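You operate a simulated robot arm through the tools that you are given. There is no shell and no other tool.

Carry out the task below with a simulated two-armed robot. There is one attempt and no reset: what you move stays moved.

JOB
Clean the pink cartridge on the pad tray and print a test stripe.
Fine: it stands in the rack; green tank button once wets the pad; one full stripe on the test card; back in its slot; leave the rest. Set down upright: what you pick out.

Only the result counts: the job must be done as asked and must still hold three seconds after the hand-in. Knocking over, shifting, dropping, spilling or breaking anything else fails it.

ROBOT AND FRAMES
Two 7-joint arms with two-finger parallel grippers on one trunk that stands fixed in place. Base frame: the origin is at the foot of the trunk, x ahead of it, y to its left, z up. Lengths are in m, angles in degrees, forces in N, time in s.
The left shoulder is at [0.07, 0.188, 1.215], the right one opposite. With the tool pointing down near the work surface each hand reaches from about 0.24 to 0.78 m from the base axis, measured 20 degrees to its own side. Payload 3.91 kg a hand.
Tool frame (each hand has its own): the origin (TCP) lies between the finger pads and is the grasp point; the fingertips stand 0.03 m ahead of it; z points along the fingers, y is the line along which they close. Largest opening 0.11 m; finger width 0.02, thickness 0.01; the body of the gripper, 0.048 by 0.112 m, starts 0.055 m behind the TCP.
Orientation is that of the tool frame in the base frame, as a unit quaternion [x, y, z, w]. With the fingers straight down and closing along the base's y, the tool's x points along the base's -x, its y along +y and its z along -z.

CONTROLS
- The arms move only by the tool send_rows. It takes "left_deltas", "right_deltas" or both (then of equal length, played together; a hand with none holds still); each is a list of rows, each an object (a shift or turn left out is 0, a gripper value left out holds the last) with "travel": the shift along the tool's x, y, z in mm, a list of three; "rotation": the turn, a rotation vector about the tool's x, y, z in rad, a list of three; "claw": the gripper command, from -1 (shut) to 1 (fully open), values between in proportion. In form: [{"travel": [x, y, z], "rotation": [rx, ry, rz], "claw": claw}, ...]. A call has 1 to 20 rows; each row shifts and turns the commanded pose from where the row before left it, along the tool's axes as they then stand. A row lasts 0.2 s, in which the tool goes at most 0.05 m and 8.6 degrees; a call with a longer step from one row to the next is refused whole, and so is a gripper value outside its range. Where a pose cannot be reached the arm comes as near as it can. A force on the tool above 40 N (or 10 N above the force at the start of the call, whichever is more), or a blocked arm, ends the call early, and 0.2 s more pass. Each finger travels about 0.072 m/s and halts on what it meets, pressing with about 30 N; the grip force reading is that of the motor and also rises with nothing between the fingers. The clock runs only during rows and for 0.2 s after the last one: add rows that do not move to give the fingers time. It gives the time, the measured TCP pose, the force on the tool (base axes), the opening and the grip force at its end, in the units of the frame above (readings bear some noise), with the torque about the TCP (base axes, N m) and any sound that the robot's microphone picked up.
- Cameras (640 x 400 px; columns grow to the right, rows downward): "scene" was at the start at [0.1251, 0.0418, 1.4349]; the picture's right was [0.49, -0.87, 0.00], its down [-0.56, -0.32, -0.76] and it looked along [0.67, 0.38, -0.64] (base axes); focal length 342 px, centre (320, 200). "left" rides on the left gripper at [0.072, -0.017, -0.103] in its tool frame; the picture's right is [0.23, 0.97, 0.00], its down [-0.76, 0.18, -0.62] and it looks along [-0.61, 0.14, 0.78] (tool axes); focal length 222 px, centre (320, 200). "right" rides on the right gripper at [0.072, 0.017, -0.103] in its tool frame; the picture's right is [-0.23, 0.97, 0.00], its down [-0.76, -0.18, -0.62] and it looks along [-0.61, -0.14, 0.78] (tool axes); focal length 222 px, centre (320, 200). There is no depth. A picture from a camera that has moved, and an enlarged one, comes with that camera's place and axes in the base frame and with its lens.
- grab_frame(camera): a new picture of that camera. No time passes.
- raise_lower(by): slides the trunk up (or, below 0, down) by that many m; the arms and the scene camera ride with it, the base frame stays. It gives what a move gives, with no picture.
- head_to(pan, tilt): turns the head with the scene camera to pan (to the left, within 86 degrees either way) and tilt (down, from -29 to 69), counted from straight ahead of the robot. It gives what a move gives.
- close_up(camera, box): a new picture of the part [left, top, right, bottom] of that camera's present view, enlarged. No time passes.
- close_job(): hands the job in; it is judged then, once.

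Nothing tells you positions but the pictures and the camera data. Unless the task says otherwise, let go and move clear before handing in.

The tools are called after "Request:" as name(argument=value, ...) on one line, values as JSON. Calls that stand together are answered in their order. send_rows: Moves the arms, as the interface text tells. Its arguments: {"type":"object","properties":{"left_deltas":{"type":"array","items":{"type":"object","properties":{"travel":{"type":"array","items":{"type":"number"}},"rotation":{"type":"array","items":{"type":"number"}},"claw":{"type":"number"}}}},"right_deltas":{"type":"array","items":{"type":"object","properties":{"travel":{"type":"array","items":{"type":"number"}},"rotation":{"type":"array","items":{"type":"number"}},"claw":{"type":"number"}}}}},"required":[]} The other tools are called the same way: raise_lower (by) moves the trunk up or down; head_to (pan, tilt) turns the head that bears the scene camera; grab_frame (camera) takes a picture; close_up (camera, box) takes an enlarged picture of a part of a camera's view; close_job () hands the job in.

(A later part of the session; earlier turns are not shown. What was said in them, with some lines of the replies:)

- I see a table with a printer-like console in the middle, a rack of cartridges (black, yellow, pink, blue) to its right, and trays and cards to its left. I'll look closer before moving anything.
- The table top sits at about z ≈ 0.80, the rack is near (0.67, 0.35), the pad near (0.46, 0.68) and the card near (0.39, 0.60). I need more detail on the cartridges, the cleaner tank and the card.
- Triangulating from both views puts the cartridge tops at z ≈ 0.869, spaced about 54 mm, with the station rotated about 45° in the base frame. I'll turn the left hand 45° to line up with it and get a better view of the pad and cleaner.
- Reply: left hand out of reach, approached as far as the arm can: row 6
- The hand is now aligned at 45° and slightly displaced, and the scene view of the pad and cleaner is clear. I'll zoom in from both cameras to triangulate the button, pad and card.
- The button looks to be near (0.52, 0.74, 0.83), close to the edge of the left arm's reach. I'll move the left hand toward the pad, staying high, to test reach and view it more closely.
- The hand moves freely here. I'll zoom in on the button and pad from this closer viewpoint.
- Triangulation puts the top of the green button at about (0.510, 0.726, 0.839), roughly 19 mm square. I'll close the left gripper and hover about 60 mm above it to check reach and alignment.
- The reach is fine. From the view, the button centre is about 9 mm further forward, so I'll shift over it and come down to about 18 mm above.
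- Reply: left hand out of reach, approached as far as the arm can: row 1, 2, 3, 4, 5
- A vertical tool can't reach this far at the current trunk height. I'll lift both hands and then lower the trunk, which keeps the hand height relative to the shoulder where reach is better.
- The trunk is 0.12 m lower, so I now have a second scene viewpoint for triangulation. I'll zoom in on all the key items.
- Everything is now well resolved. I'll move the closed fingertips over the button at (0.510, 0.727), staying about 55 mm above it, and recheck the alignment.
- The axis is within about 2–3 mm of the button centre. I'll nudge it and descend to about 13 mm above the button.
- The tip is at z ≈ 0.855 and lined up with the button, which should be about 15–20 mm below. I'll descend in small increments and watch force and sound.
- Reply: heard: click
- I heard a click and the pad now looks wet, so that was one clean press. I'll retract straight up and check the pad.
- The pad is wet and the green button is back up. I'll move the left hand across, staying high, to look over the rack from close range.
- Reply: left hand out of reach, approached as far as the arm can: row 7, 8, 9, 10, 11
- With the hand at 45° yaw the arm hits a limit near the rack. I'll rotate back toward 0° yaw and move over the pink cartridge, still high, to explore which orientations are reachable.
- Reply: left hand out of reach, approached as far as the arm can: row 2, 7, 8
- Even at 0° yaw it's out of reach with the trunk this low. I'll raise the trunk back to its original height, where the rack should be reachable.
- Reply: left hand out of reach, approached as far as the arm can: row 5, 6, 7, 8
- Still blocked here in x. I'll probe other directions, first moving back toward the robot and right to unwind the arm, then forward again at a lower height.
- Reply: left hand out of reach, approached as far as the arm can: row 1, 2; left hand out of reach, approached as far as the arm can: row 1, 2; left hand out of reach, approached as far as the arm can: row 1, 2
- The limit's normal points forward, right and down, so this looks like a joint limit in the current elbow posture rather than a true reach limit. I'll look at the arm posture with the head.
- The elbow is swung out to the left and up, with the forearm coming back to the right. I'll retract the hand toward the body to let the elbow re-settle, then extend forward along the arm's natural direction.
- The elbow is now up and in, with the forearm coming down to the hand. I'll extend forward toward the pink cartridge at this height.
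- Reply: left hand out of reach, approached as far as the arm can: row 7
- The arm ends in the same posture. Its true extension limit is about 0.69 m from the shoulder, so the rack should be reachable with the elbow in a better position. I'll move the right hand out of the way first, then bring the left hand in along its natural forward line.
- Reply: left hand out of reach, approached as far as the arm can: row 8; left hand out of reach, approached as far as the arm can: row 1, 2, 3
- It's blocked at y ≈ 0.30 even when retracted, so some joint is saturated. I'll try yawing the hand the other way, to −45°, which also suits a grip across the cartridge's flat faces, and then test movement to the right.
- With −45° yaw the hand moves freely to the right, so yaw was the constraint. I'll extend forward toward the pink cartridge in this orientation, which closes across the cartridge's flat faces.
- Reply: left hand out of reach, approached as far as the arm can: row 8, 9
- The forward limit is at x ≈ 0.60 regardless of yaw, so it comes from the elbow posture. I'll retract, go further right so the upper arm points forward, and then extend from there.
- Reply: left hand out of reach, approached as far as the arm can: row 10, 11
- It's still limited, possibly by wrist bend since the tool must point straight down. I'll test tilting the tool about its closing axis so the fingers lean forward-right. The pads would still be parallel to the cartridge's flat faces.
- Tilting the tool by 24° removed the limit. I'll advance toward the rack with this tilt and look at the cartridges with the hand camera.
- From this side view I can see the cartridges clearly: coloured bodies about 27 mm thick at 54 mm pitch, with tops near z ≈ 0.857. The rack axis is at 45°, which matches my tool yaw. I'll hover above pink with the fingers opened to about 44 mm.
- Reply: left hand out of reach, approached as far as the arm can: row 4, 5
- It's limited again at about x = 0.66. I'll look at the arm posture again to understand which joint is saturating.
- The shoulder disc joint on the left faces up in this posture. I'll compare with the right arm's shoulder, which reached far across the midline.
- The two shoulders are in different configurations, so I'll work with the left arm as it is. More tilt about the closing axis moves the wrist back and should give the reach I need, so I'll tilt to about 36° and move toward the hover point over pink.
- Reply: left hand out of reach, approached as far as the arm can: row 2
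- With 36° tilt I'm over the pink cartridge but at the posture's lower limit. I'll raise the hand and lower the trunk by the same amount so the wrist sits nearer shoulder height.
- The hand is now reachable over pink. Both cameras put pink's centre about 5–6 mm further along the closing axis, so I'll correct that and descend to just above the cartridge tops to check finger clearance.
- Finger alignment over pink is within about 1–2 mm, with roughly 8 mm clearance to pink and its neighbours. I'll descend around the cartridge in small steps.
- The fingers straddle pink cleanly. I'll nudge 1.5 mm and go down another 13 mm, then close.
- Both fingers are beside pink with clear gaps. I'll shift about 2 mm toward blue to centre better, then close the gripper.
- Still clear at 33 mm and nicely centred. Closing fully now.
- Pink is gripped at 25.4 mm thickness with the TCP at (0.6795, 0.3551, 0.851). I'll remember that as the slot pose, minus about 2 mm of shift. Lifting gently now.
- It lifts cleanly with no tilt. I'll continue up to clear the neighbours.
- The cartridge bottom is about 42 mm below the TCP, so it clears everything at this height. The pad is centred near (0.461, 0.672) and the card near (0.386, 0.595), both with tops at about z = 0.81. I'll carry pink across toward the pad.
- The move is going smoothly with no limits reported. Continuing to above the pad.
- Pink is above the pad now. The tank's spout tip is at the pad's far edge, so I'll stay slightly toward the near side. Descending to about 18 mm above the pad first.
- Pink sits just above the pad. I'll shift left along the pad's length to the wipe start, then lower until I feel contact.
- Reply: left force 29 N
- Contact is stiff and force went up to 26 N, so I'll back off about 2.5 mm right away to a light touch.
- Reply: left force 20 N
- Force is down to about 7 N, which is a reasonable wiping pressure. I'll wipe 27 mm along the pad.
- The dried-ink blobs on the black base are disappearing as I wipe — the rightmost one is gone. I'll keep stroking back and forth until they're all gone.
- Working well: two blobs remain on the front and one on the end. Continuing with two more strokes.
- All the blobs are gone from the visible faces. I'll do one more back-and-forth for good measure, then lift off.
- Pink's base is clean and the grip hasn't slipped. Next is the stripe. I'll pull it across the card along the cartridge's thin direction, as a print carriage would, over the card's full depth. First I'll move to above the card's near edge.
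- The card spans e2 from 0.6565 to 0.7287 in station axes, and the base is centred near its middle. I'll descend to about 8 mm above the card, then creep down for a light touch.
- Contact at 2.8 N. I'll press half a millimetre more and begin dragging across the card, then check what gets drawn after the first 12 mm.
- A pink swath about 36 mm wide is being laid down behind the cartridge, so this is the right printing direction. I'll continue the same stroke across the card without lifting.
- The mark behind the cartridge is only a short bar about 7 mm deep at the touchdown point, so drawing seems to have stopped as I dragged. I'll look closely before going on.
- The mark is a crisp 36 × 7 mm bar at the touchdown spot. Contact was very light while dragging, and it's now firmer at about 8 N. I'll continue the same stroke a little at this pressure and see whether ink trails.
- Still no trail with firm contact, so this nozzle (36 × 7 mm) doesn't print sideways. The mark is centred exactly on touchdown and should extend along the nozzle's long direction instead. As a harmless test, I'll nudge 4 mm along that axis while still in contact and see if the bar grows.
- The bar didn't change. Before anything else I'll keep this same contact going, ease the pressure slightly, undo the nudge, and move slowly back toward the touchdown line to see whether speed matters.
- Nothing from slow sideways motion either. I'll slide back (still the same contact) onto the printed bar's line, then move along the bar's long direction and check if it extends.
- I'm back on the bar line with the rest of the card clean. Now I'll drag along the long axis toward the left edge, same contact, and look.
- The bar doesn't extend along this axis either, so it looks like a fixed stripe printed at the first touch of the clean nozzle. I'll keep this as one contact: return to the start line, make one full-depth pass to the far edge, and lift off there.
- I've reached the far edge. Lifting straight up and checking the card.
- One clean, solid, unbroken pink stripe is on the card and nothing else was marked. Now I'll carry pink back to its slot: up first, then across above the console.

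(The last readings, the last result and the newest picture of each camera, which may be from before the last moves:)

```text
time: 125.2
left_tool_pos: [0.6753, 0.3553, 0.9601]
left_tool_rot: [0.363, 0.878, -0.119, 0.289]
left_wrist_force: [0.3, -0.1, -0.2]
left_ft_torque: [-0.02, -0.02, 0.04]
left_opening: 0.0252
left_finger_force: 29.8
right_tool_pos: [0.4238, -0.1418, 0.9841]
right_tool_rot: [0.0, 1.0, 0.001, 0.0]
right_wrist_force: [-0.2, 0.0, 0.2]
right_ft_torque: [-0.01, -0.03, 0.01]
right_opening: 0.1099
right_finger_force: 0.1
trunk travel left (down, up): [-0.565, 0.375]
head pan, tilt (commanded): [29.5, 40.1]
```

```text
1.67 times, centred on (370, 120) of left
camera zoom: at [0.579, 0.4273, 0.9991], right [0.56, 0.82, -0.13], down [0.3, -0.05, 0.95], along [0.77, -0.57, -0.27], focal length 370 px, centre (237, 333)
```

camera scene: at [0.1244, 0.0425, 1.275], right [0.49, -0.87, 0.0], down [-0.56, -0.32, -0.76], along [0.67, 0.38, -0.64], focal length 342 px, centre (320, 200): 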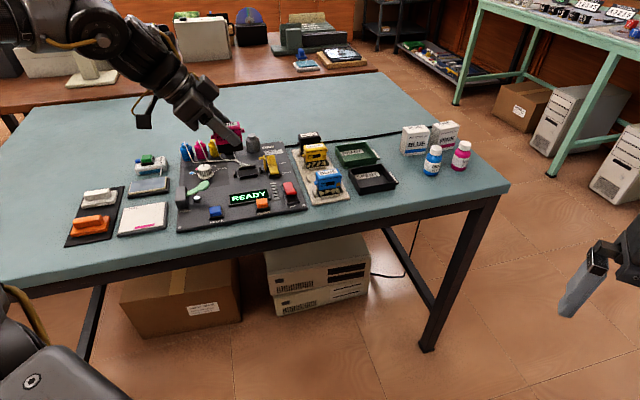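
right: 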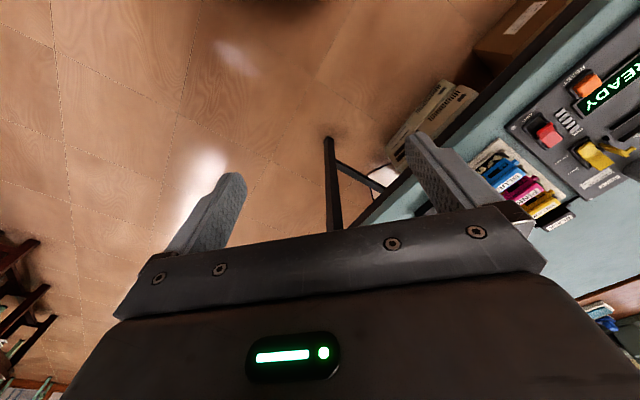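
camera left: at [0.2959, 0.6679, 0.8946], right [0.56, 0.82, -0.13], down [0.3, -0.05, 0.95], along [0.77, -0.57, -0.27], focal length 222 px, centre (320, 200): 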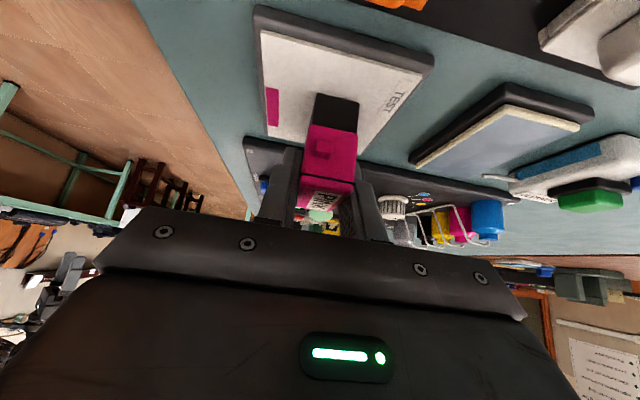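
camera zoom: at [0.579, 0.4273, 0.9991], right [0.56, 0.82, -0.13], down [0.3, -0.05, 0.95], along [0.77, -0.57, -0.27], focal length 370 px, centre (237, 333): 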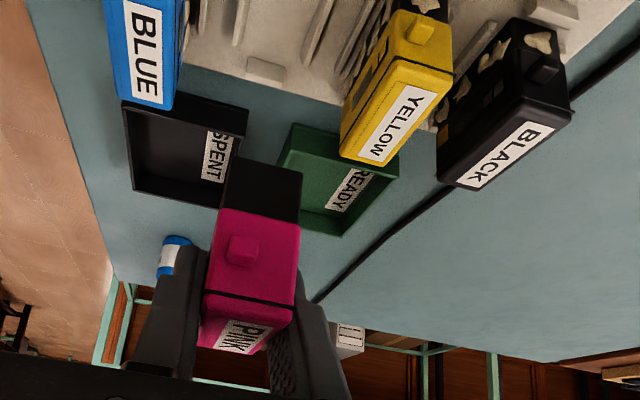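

Everything on the left side is undisturbed and the stripe is clean. I'm 2–3 mm short of the original lift-off pose, so I'll correct that before lowering into the slot.

Request:
send_rows(left_deltas=[{"travel": [-2.2, 1.5, 1.62]}, {"travel": [0, 0, 0]}])

Request:
close_up(camera="left", box=[220, 0, 520, 240])

Request:
send_rows(left_deltas=[{"travel": [0, 0, 0]}])

```text
time: 125.8
left_tool_pos: [0.6799, 0.3537, 0.96]
left_tool_rot: [0.364, 0.878, -0.119, 0.289]
left_wrist_force: [-0.5, -0.2, -0.5]
left_ft_torque: [-0.01, -0.01, 0.04]
left_opening: 0.0253
left_finger_force: 30.3
right_tool_pos: [0.4236, -0.1432, 0.9837]
right_tool_rot: [0.001, 1.0, 0.0, 0.0]
right_wrist_force: [0.1, 0.6, 0.7]
right_ft_torque: [0.0, -0.01, 0.0]
right_opening: 0.11
right_finger_force: 0.1
trunk travel left (down, up): [-0.565, 0.375]
head pan, tilt (commanded): [29.5, 40.1]
```

```text
1.67 times, centred on (370, 120) of left
camera zoom: at [0.5824, 0.426, 0.9998], right [0.56, 0.82, -0.13], down [0.3, -0.05, 0.95], along [0.77, -0.57, -0.27], focal length 370 px, centre (237, 333)
```

zoom: 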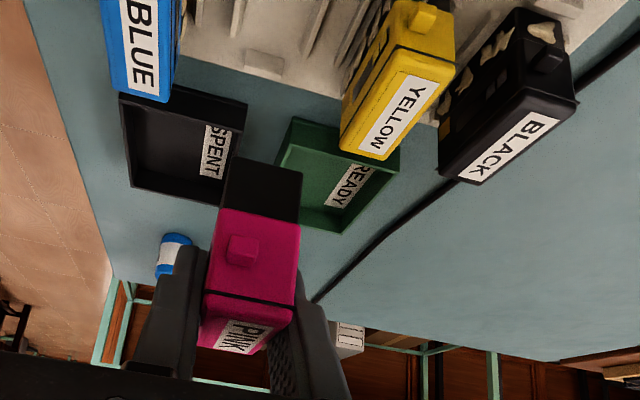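

```text
time: 126.2
left_tool_pos: [0.6791, 0.3549, 0.9603]
left_tool_rot: [0.363, 0.878, -0.119, 0.288]
left_wrist_force: [-0.4, -0.9, -0.3]
left_ft_torque: [-0.01, 0.03, 0.0]
left_opening: 0.025
left_finger_force: 30.2
right_tool_pos: [0.424, -0.1431, 0.9832]
right_tool_rot: [0.001, 1.0, 0.0, 0.0]
right_wrist_force: [-0.2, -0.4, 0.4]
right_ft_torque: [-0.01, 0.01, 0.04]
right_opening: 0.1102
right_finger_force: 0.0
trunk travel left (down, up): [-0.565, 0.375]
head pan, tilt (commanded): [29.5, 40.1]
```

I'm now back within about 1 mm of the lift-off pose. Lowering toward the slot, stopping just above the rails to check alignment.

Request:
send_rows(left_deltas=[{"travel": [8.84, 0, 12.1]}, {"travel": [8.84, 0, 12.1]}, {"travel": [8.84, 0, 12.1]}, {"travel": [8.84, 0, 12.1]}, {"travel": [8.84, 0, 12.1]}, {"travel": [5.9, 0, 8.1]}, {"travel": [0, 0, 0]}])

Request:
close_up(camera="left", box=[160, 20, 560, 270])

Request:
close_up(camera="scene", box=[280, 110, 360, 210])

```text
time: 127.8
left_tool_pos: [0.6812, 0.3523, 0.8753]
left_tool_rot: [0.363, 0.878, -0.118, 0.29]
left_wrist_force: [-0.2, 1.0, -0.7]
left_ft_torque: [0.02, -0.02, 0.02]
left_opening: 0.0256
left_finger_force: 30.2
right_tool_pos: [0.4234, -0.1425, 0.9831]
right_tool_rot: [-0.001, 1.0, 0.0, 0.0]
right_wrist_force: [0.1, 0.5, -0.4]
right_ft_torque: [0.02, -0.01, -0.03]
right_opening: 0.1098
right_finger_force: 0.0
trunk travel left (down, up): [-0.565, 0.375]
head pan, tilt (commanded): [29.5, 40.1]
```

```text
1.60 times, centred on (360, 145) of left
camera zoom: at [0.5842, 0.4246, 0.9151], right [0.56, 0.82, -0.13], down [0.3, -0.05, 0.95], along [0.77, -0.57, -0.27], focal length 355 px, centre (256, 288)
```

zoom: 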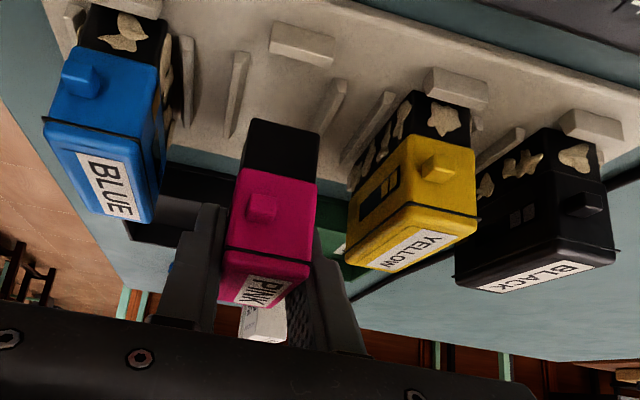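

```text
4.00 times, centred on (320, 160) of scene
camera zoom: at [0.125, 0.0417, 1.2749], right [0.49, -0.87, 0.0], down [-0.56, -0.32, -0.76], along [0.67, 0.38, -0.64], focal length 1366 px, centre (320, 360)
```

zoom: 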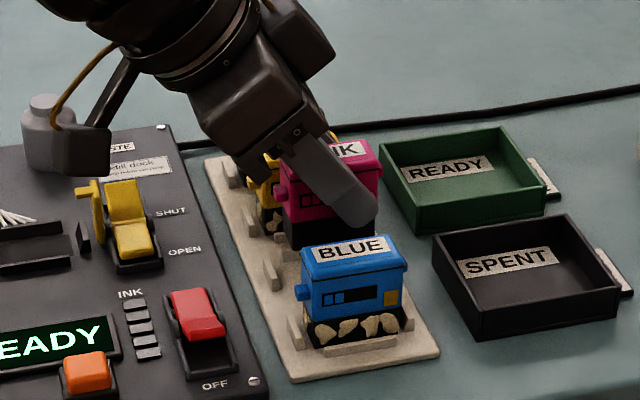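

Pink lines up with its slot laterally to within about 1 mm, but I seem to be about 3 mm too far along the slot's length. Let me average a couple more readings.

Request:
send_rows(left_deltas=[{"travel": [0, 0, 0]}])

Request:
send_rows(left_deltas=[{"travel": [0, 0, 0]}])

Request:
grab_frame(camera="left")

```text
time: 128.2
left_tool_pos: [0.6807, 0.3518, 0.8749]
left_tool_rot: [0.363, 0.878, -0.118, 0.288]
left_wrist_force: [-0.1, 0.4, -0.4]
left_ft_torque: [-0.02, 0.03, 0.01]
left_opening: 0.0255
left_finger_force: 29.9
right_tool_pos: [0.4228, -0.1421, 0.9837]
right_tool_rot: [-0.001, 1.0, -0.001, 0.0]
right_wrist_force: [0.9, 0.2, -1.2]
right_ft_torque: [-0.03, 0.0, 0.01]
right_opening: 0.1098
right_finger_force: 0.0
trunk travel left (down, up): [-0.565, 0.375]
head pan, tilt (commanded): [29.5, 40.1]
```

```text
time: 128.6
left_tool_pos: [0.6795, 0.3517, 0.8755]
left_tool_rot: [0.364, 0.878, -0.118, 0.288]
left_wrist_force: [0.3, 0.2, -0.6]
left_ft_torque: [0.0, -0.02, -0.01]
left_opening: 0.0252
left_finger_force: 29.8
right_tool_pos: [0.4238, -0.1445, 0.9831]
right_tool_rot: [0.0, 1.0, 0.0, -0.001]
right_wrist_force: [-0.5, -0.3, -0.7]
right_ft_torque: [0.02, -0.01, 0.03]
right_opening: 0.1101
right_finger_force: 0.0
trunk travel left (down, up): [-0.565, 0.375]
head pan, tilt (commanded): [29.5, 40.1]
```

```text
taken
camera left: at [0.5843, 0.4246, 0.915], right [0.56, 0.82, -0.13], down [0.3, -0.05, 0.95], along [0.77, -0.57, -0.27], focal length 222 px, centre (320, 200)
```

left: 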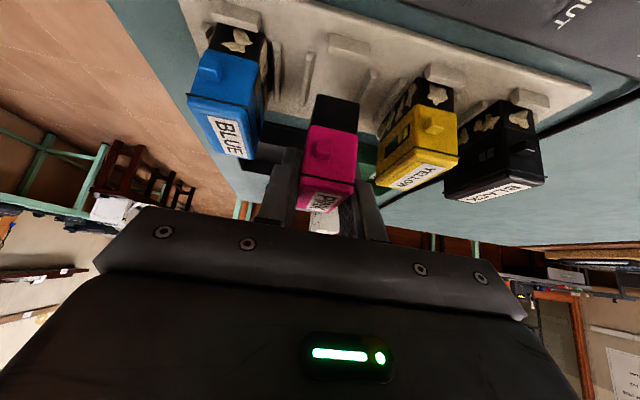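

The camera pose readout shows I'm 3.7 mm too far along the slot and on target laterally. Correcting that, then lowering in steps.

Request:
send_rows(left_deltas=[{"travel": [2.98, 0, -2.19]}, {"travel": [0, 0, 0]}])

Request:
close_up(camera="left", box=[160, 20, 560, 270])

```text
time: 129.2
left_tool_pos: [0.6788, 0.3557, 0.8768]
left_tool_rot: [0.364, 0.878, -0.119, 0.288]
left_wrist_force: [-0.4, -0.6, -0.7]
left_ft_torque: [0.03, 0.01, -0.01]
left_opening: 0.0254
left_finger_force: 29.6
right_tool_pos: [0.4244, -0.1438, 0.9839]
right_tool_rot: [0.0, 1.0, 0.001, 0.0]
right_wrist_force: [-0.6, 0.5, -0.4]
right_ft_torque: [0.01, 0.03, 0.0]
right_opening: 0.1098
right_finger_force: 0.1
trunk travel left (down, up): [-0.565, 0.375]
head pan, tilt (commanded): [29.5, 40.1]
```

```text
1.60 times, centred on (360, 145) of left
camera zoom: at [0.5815, 0.4277, 0.9153], right [0.56, 0.82, -0.13], down [0.3, -0.05, 0.95], along [0.77, -0.57, -0.27], focal length 355 px, centre (256, 288)
```

zoom: 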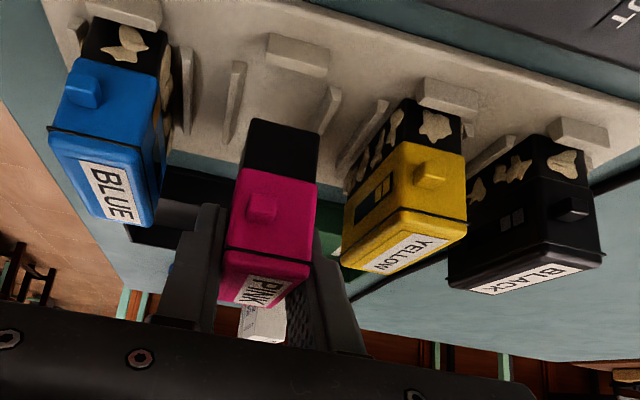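

Request:
send_rows(left_deltas=[{"travel": [3.54, 0, 4.86]}, {"travel": [3.54, 0, 4.86]}, {"travel": [0, 0, 0]}])

Request:
close_up(camera="left", box=[160, 20, 560, 270])

Request:
close_up(camera="scene", box=[280, 110, 360, 210])

```text
time: 130.0
left_tool_pos: [0.6783, 0.3557, 0.8647]
left_tool_rot: [0.363, 0.878, -0.119, 0.288]
left_wrist_force: [-0.3, 0.1, -0.7]
left_ft_torque: [-0.01, 0.02, 0.02]
left_opening: 0.0252
left_finger_force: 29.9
right_tool_pos: [0.4239, -0.1431, 0.9828]
right_tool_rot: [0.0, 1.0, 0.0, 0.0]
right_wrist_force: [0.6, -0.6, 0.6]
right_ft_torque: [0.01, -0.04, -0.03]
right_opening: 0.11
right_finger_force: 0.1
trunk travel left (down, up): [-0.565, 0.375]
head pan, tilt (commanded): [29.5, 40.1]
```

```text
1.60 times, centred on (360, 145) of left
camera zoom: at [0.5814, 0.4283, 0.9035], right [0.56, 0.82, -0.13], down [0.3, -0.05, 0.95], along [0.77, -0.57, -0.27], focal length 355 px, centre (256, 288)
```

zoom: 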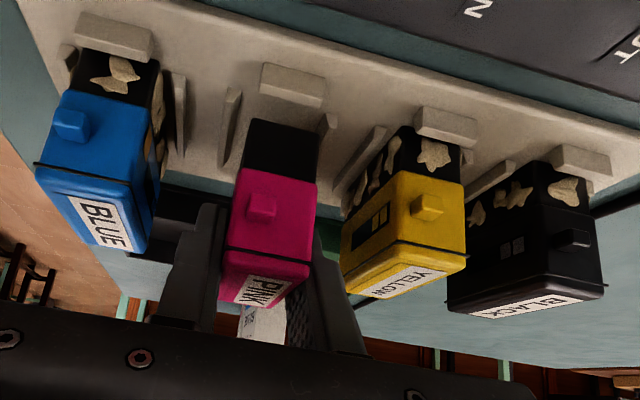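

```text
4.00 times, centred on (320, 160) of scene
camera zoom: at [0.125, 0.0418, 1.2749], right [0.49, -0.87, 0.0], down [-0.56, -0.32, -0.76], along [0.67, 0.38, -0.64], focal length 1366 px, centre (320, 360)
```

zoom: 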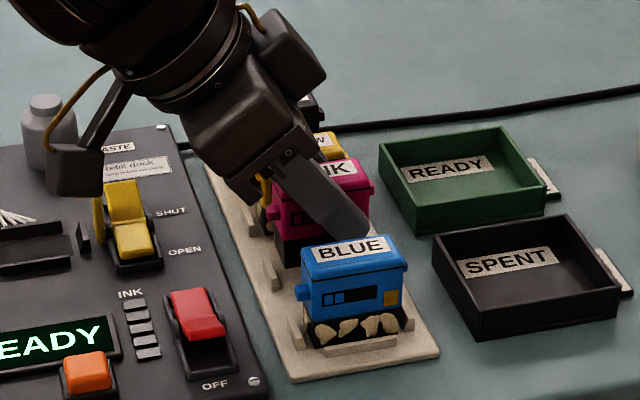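

Request:
send_rows(left_deltas=[{"travel": [-0.72, 0, 0.53]}, {"travel": [2.36, 0, 3.24]}, {"travel": [2.36, 0, 3.24]}, {"travel": [0, 0, 0]}])

Request:
close_up(camera="left", box=[160, 20, 560, 270])

```text
time: 131.0
left_tool_pos: [0.6788, 0.3549, 0.8564]
left_tool_rot: [0.363, 0.878, -0.119, 0.288]
left_wrist_force: [0.3, -0.4, -0.2]
left_ft_torque: [-0.01, 0.0, 0.01]
left_opening: 0.025
left_finger_force: 30.2
right_tool_pos: [0.4228, -0.1431, 0.9829]
right_tool_rot: [0.0, 1.0, 0.0, 0.0]
right_wrist_force: [-0.3, -0.1, 0.6]
right_ft_torque: [0.03, 0.02, 0.01]
right_opening: 0.11
right_finger_force: 0.0
trunk travel left (down, up): [-0.565, 0.375]
head pan, tilt (commanded): [29.5, 40.1]
```

```text
1.60 times, centred on (360, 145) of left
camera zoom: at [0.5817, 0.4278, 0.8952], right [0.56, 0.82, -0.13], down [0.3, -0.05, 0.95], along [0.77, -0.57, -0.27], focal length 355 px, centre (256, 288)
```

zoom: 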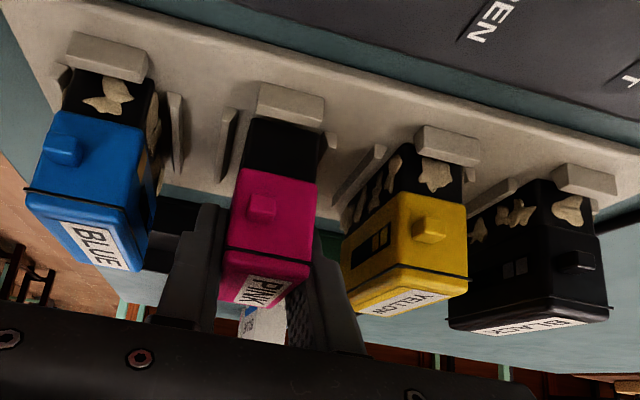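

No contact yet and it's sitting between its rails. Continuing gently.

Request:
send_rows(left_deltas=[{"travel": [0.6, 0, 0.8]}, {"travel": [0.6, 0, 0.8]}, {"travel": [0, 0, 0]}])

Request:
send_rows(left_deltas=[{"travel": [0.6, 0, 0.8]}, {"travel": [0, 0, 0]}])

Request:
send_rows(left_deltas=[{"travel": [0.45, 0, 0.6]}, {"travel": [0, 0, 0]}])

```text
time: 131.8
left_tool_pos: [0.6776, 0.3562, 0.8543]
left_tool_rot: [0.363, 0.878, -0.118, 0.288]
left_wrist_force: [0.4, 0.2, -1.1]
left_ft_torque: [0.01, -0.03, -0.02]
left_opening: 0.0251
left_finger_force: 29.7
right_tool_pos: [0.4237, -0.1437, 0.9832]
right_tool_rot: [-0.001, 1.0, 0.0, 0.0]
right_wrist_force: [0.5, -0.1, 0.0]
right_ft_torque: [0.01, 0.0, 0.01]
right_opening: 0.11
right_finger_force: 0.0
trunk travel left (down, up): [-0.565, 0.375]
head pan, tilt (commanded): [29.5, 40.1]
```

```text
time: 132.4
left_tool_pos: [0.6775, 0.3541, 0.8529]
left_tool_rot: [0.363, 0.878, -0.118, 0.288]
left_wrist_force: [-0.4, 0.4, -0.6]
left_ft_torque: [0.01, -0.01, 0.02]
left_opening: 0.0251
left_finger_force: 30.2
right_tool_pos: [0.4233, -0.143, 0.9825]
right_tool_rot: [0.0, 1.0, 0.0, 0.0]
right_wrist_force: [-0.4, -0.8, -0.4]
right_ft_torque: [0.02, 0.04, -0.02]
right_opening: 0.1099
right_finger_force: 0.0
trunk travel left (down, up): [-0.565, 0.375]
head pan, tilt (commanded): [29.5, 40.1]
```

```text
time: 133.0
left_tool_pos: [0.6785, 0.3545, 0.8527]
left_tool_rot: [0.363, 0.878, -0.118, 0.289]
left_wrist_force: [-0.5, -0.9, -0.2]
left_ft_torque: [-0.01, -0.01, -0.01]
left_opening: 0.0251
left_finger_force: 29.4
right_tool_pos: [0.4233, -0.1429, 0.9826]
right_tool_rot: [0.0, 1.0, 0.0, 0.0]
right_wrist_force: [0.4, -0.2, -0.6]
right_ft_torque: [-0.01, 0.04, 0.03]
right_opening: 0.1098
right_finger_force: 0.1
trunk travel left (down, up): [-0.565, 0.375]
head pan, tilt (commanded): [29.5, 40.1]
```

Request:
send_rows(left_deltas=[{"travel": [0.45, 0, 0.6]}, {"travel": [0, 0, 0]}])

Request:
send_rows(left_deltas=[{"travel": [0.45, 0, 0.6]}, {"travel": [0, 0, 0]}])

Request:
close_up(camera="left", box=[160, 20, 560, 270])

```text
time: 133.6
left_tool_pos: [0.6771, 0.3544, 0.8526]
left_tool_rot: [0.364, 0.878, -0.119, 0.288]
left_wrist_force: [0.4, -0.3, -0.1]
left_ft_torque: [-0.02, 0.0, 0.01]
left_opening: 0.0254
left_finger_force: 30.0
right_tool_pos: [0.4241, -0.1443, 0.9828]
right_tool_rot: [0.0, 1.0, 0.0, 0.0]
right_wrist_force: [0.2, -0.2, -0.2]
right_ft_torque: [0.01, -0.02, 0.01]
right_opening: 0.1102
right_finger_force: 0.1
trunk travel left (down, up): [-0.565, 0.375]
head pan, tilt (commanded): [29.5, 40.1]
```

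```text
time: 134.2
left_tool_pos: [0.6771, 0.3542, 0.8509]
left_tool_rot: [0.364, 0.878, -0.119, 0.288]
left_wrist_force: [-0.5, 0.6, -0.7]
left_ft_torque: [-0.03, 0.0, -0.04]
left_opening: 0.025
left_finger_force: 29.7
right_tool_pos: [0.424, -0.143, 0.982]
right_tool_rot: [-0.001, 1.0, 0.0, 0.0]
right_wrist_force: [0.1, 0.6, 0.4]
right_ft_torque: [-0.01, -0.01, 0.03]
right_opening: 0.1101
right_finger_force: 0.1
trunk travel left (down, up): [-0.565, 0.375]
head pan, tilt (commanded): [29.5, 40.1]
```

```text
1.60 times, centred on (360, 145) of left
camera zoom: at [0.581, 0.4272, 0.8901], right [0.56, 0.82, -0.13], down [0.3, -0.05, 0.95], along [0.77, -0.57, -0.27], focal length 355 px, centre (256, 288)
```

zoom: 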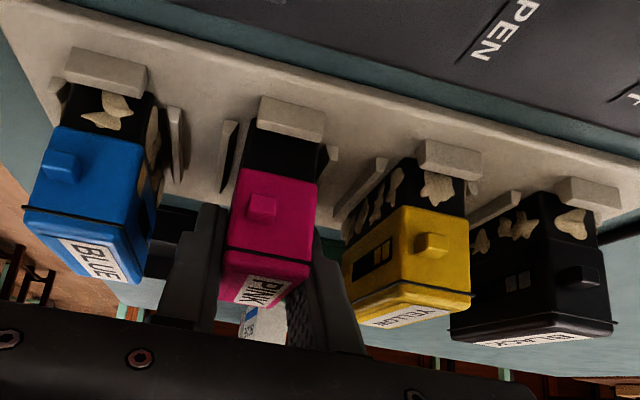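

Request:
send_rows(left_deltas=[{"travel": [0.45, 0, 0.6]}, {"travel": [0, 0, 0]}])

Request:
send_rows(left_deltas=[{"travel": [0.45, 0, 0.6]}, {"travel": [0, 0, 0]}])

Request:
close_up(camera="scene", box=[280, 110, 360, 210])

```text
time: 134.8
left_tool_pos: [0.6766, 0.3542, 0.8496]
left_tool_rot: [0.363, 0.878, -0.119, 0.289]
left_wrist_force: [-0.5, -0.2, 0.7]
left_ft_torque: [0.0, 0.01, -0.01]
left_opening: 0.0254
left_finger_force: 30.1
right_tool_pos: [0.4235, -0.1433, 0.9829]
right_tool_rot: [0.0, 1.0, 0.0, 0.0]
right_wrist_force: [0.4, 0.6, 0.7]
right_ft_torque: [0.02, -0.02, 0.0]
right_opening: 0.1099
right_finger_force: 0.1
trunk travel left (down, up): [-0.565, 0.375]
head pan, tilt (commanded): [29.5, 40.1]
```

```text
time: 135.4
left_tool_pos: [0.6766, 0.3537, 0.8496]
left_tool_rot: [0.363, 0.878, -0.118, 0.289]
left_wrist_force: [-0.4, 2.0, 5.5]
left_ft_torque: [0.05, 0.04, 0.0]
left_opening: 0.0252
left_finger_force: 30.5
right_tool_pos: [0.4225, -0.1413, 0.9839]
right_tool_rot: [-0.001, 1.0, 0.0, 0.001]
right_wrist_force: [0.2, 0.3, 0.5]
right_ft_torque: [0.03, 0.03, 0.03]
right_opening: 0.1102
right_finger_force: 0.0
trunk travel left (down, up): [-0.565, 0.375]
head pan, tilt (commanded): [29.5, 40.1]
```

```text
4.00 times, centred on (320, 160) of scene
camera zoom: at [0.1243, 0.0417, 1.2751], right [0.49, -0.87, 0.0], down [-0.56, -0.32, -0.77], along [0.67, 0.38, -0.64], focal length 1366 px, centre (320, 360)
```

zoom: 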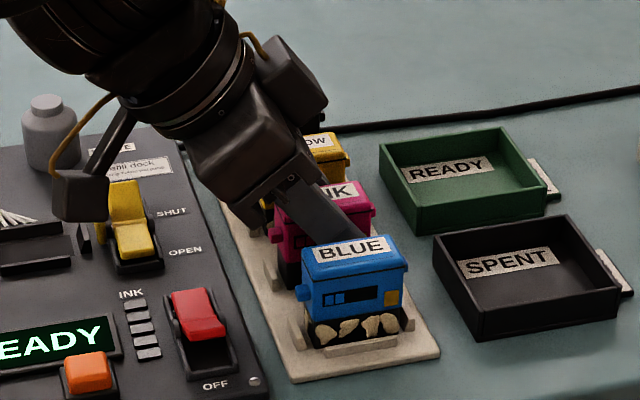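

Seated: contact at about 5 N at the expected depth. I'll ease the pressure slightly, then open the fingers gently.

Request:
send_rows(left_deltas=[{"travel": [-0.24, 0, -0.32]}, {"travel": [0, 0, 0]}, {"claw": -0.48}, {"claw": -0.4}, {"claw": -0.3}, {"travel": [0, 0, 0]}])

Request:
close_up(camera="left", box=[160, 20, 560, 270])

Request:
close_up(camera="scene", box=[280, 110, 360, 210])

```text
time: 136.8
left_tool_pos: [0.6784, 0.3541, 0.8501]
left_tool_rot: [0.363, 0.878, -0.118, 0.288]
left_wrist_force: [0.9, -0.1, -0.5]
left_ft_torque: [0.0, 0.02, -0.01]
left_opening: 0.0383
left_finger_force: 0.0
right_tool_pos: [0.424, -0.1434, 0.9837]
right_tool_rot: [0.0, 1.0, 0.001, 0.0]
right_wrist_force: [-0.3, -1.2, 0.0]
right_ft_torque: [-0.01, -0.05, 0.0]
right_opening: 0.1101
right_finger_force: 0.0
trunk travel left (down, up): [-0.565, 0.375]
head pan, tilt (commanded): [29.5, 40.1]
```

```text
1.60 times, centred on (360, 145) of left
camera zoom: at [0.581, 0.4273, 0.889], right [0.56, 0.82, -0.13], down [0.3, -0.05, 0.95], along [0.77, -0.57, -0.27], focal length 355 px, centre (256, 288)
```

zoom: 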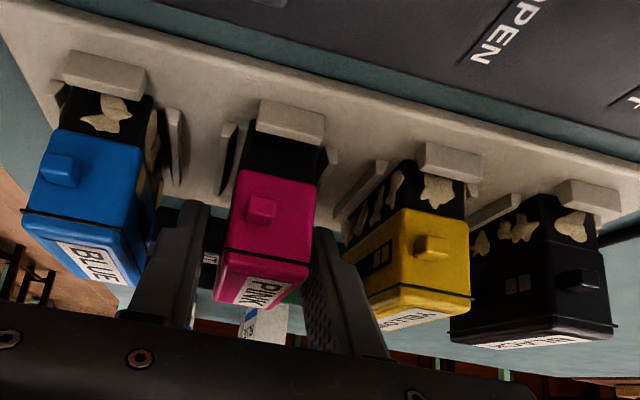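

```text
4.00 times, centred on (320, 160) of scene
camera zoom: at [0.125, 0.0418, 1.2749], right [0.49, -0.87, 0.0], down [-0.56, -0.32, -0.76], along [0.67, 0.38, -0.64], focal length 1366 px, centre (320, 360)
```

zoom: 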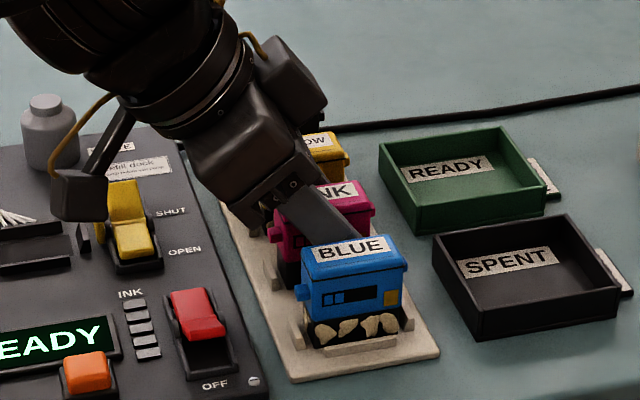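

Released and standing in its slot. Retracting straight up slowly.

Request:
send_rows(left_deltas=[{"travel": [-2.95, 0, -4.03]}, {"travel": [-2.95, 0, -4.03]}, {"travel": [-5.9, 0, -8.05]}, {"travel": [-5.9, 0, -8.05]}, {"travel": [-5.9, 0, -8.05]}, {"travel": [-8.85, 0, -12.1]}, {"travel": [-8.85, 0, -12.1]}, {"travel": [-8.85, 0, -12.1]}, {"travel": [0, 0, 0]}])

Request:
close_up(camera="left", box=[200, 0, 560, 200])

Request:
close_up(camera="scene", box=[280, 100, 370, 210])

```text
time: 138.8
left_tool_pos: [0.6765, 0.3549, 0.9335]
left_tool_rot: [0.363, 0.878, -0.119, 0.288]
left_wrist_force: [-0.2, -0.5, -0.2]
left_ft_torque: [0.0, 0.0, 0.02]
left_opening: 0.0385
left_finger_force: 0.1
right_tool_pos: [0.4234, -0.1429, 0.9827]
right_tool_rot: [0.0, 1.0, 0.0, 0.0]
right_wrist_force: [-0.1, 0.0, -0.3]
right_ft_torque: [-0.01, 0.04, 0.01]
right_opening: 0.1101
right_finger_force: 0.0
trunk travel left (down, up): [-0.565, 0.375]
head pan, tilt (commanded): [29.5, 40.1]
```

```text
1.78 times, centred on (380, 100) of left
camera zoom: at [0.5799, 0.4282, 0.9729], right [0.56, 0.82, -0.13], down [0.3, -0.05, 0.95], along [0.77, -0.57, -0.27], focal length 395 px, centre (213, 378)
```

zoom: 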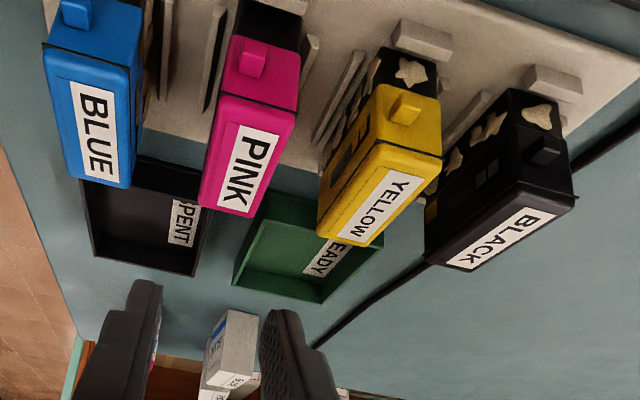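

```text
3.64 times, centred on (325, 155) of scene
camera zoom: at [0.1253, 0.042, 1.2749], right [0.49, -0.87, 0.0], down [-0.56, -0.32, -0.76], along [0.67, 0.38, -0.64], focal length 1242 px, centre (302, 364)
```

zoom: 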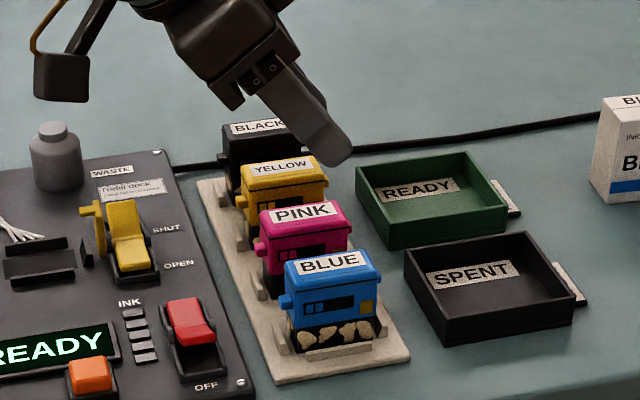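

Pink is back upright in its slot, clean, with its neighbours untouched. I'll move the hand well clear and check the whole bench.

Request:
send_rows(left_deltas=[{"travel": [-8.85, 0, -12.1]}, {"travel": [-8.85, 0, -12.1]}, {"travel": [-8.85, 0, -12.1]}, {"travel": [-8.85, 0, -12.1]}, {"travel": [0, -30, 0]}, {"travel": [0, -30, 0]}, {"travel": [0, -30, 0]}, {"travel": [0, -30, 0]}, {"travel": [0, 0, 0]}])

Request:
grab_frame(camera="scene")

Request:
close_up(camera="scene", box=[285, 110, 405, 220])

Request:
close_up(camera="scene", box=[110, 190, 180, 245])

```text
time: 140.8
left_tool_pos: [0.5939, 0.2713, 0.9934]
left_tool_rot: [0.364, 0.878, -0.12, 0.287]
left_wrist_force: [0.4, -1.0, -0.1]
left_ft_torque: [-0.02, -0.02, 0.0]
left_opening: 0.0387
left_finger_force: 0.1
right_tool_pos: [0.4246, -0.1434, 0.9837]
right_tool_rot: [0.001, 1.0, 0.0, 0.0]
right_wrist_force: [0.1, -0.5, 0.2]
right_ft_torque: [-0.01, 0.03, -0.01]
right_opening: 0.11
right_finger_force: 0.0
trunk travel left (down, up): [-0.565, 0.375]
head pan, tilt (commanded): [29.5, 40.1]
```

```text
taken
camera scene: at [0.1256, 0.0422, 1.2748], right [0.49, -0.87, 0.0], down [-0.56, -0.32, -0.76], along [0.67, 0.38, -0.64], focal length 342 px, centre (320, 200)
```

scene: 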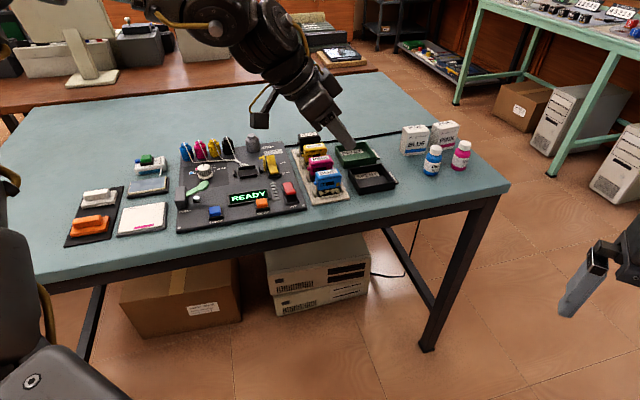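

```text
3.64 times, centred on (345, 165) of scene
camera zoom: at [0.1256, 0.0422, 1.2748], right [0.49, -0.87, 0.0], down [-0.56, -0.32, -0.76], along [0.67, 0.38, -0.64], focal length 1242 px, centre (229, 327)
```

zoom: 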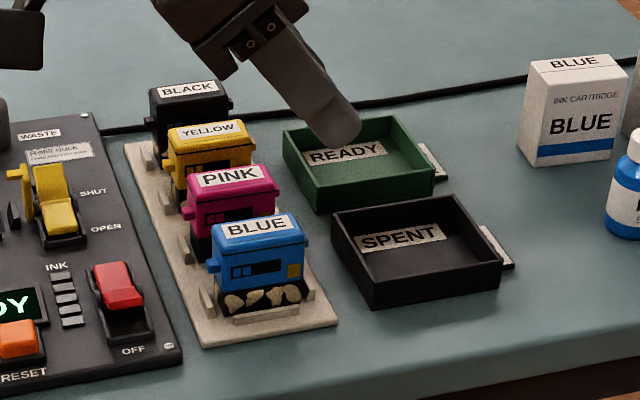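

```text
7.27 times, centred on (145, 218) of scene
camera zoom: at [0.1256, 0.0422, 1.2748], right [0.49, -0.87, 0.0], down [-0.56, -0.32, -0.76], along [0.67, 0.38, -0.64], focal length 2484 px, centre (1593, 73)
```

zoom: 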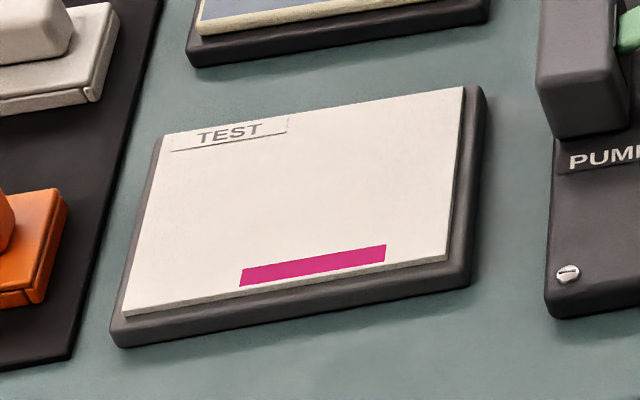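

Request:
close_up(camera="scene", box=[260, 80, 370, 225])

Request:
close_up(camera="scene", box=[290, 125, 350, 205])

```text
2.76 times, centred on (315, 152) of scene
camera zoom: at [0.1256, 0.0422, 1.2748], right [0.49, -0.87, 0.0], down [-0.56, -0.32, -0.76], along [0.67, 0.38, -0.64], focal length 942 px, centre (334, 331)
```

zoom: 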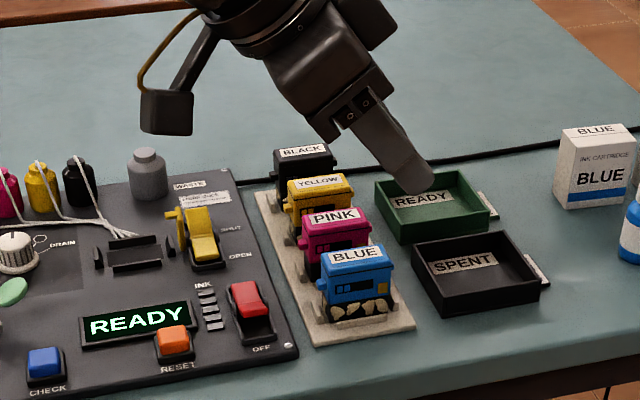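

```text
5.00 times, centred on (320, 165) of scene
camera zoom: at [0.1256, 0.0422, 1.2748], right [0.49, -0.87, 0.0], down [-0.56, -0.32, -0.76], along [0.67, 0.38, -0.64], focal length 1708 px, centre (320, 375)
```

zoom: 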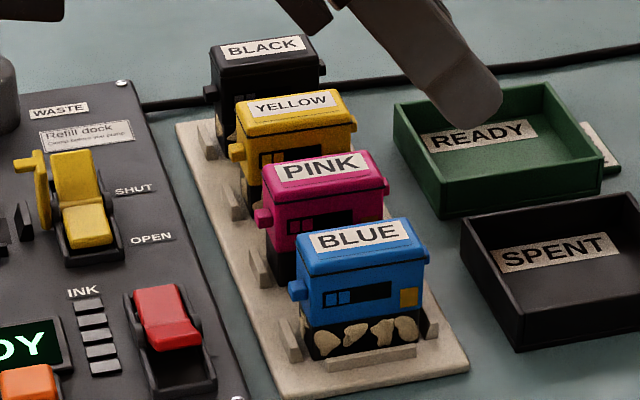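

Compared with the picture before the pick, pink sits within about 1 mm of its original spot. The stripe is solid, the pad is wet, and everything else is where it was. Both hands are clear, so I'm handing in.

Request:
close_job()

```text
The job is handed in.
```

The pink cartridge is clean, a single pink stripe is on the test card, and the cartridge is back upright in its slot. I've handed the job in.

- **Pad:** I pressed the green tank button once; it clicked and the pad turned wet.
- **Cleaning:** I wiped pink back and forth along the wet pad until all the dried ink I could see on its base was gone. The back face was never in view. Contact was firmer than intended at first, peaking at about 26 N before I eased off.
- **Stripe:** The card has one solid bar, about 36 × 7 mm, near its front edge. It printed when the nozzle first touched. I then dragged across the card in both directions without lifting, and the bar never got longer. I took that as a full stripe, and I did not touch down again so as not to print a second one.
- **Return:** Pink sits within about 1 mm of where it started. The other cartridges, the trays, the console and the card look unmoved, and both hands are clear.

The main doubt is whether "full stripe" meant a longer mark than that bar.
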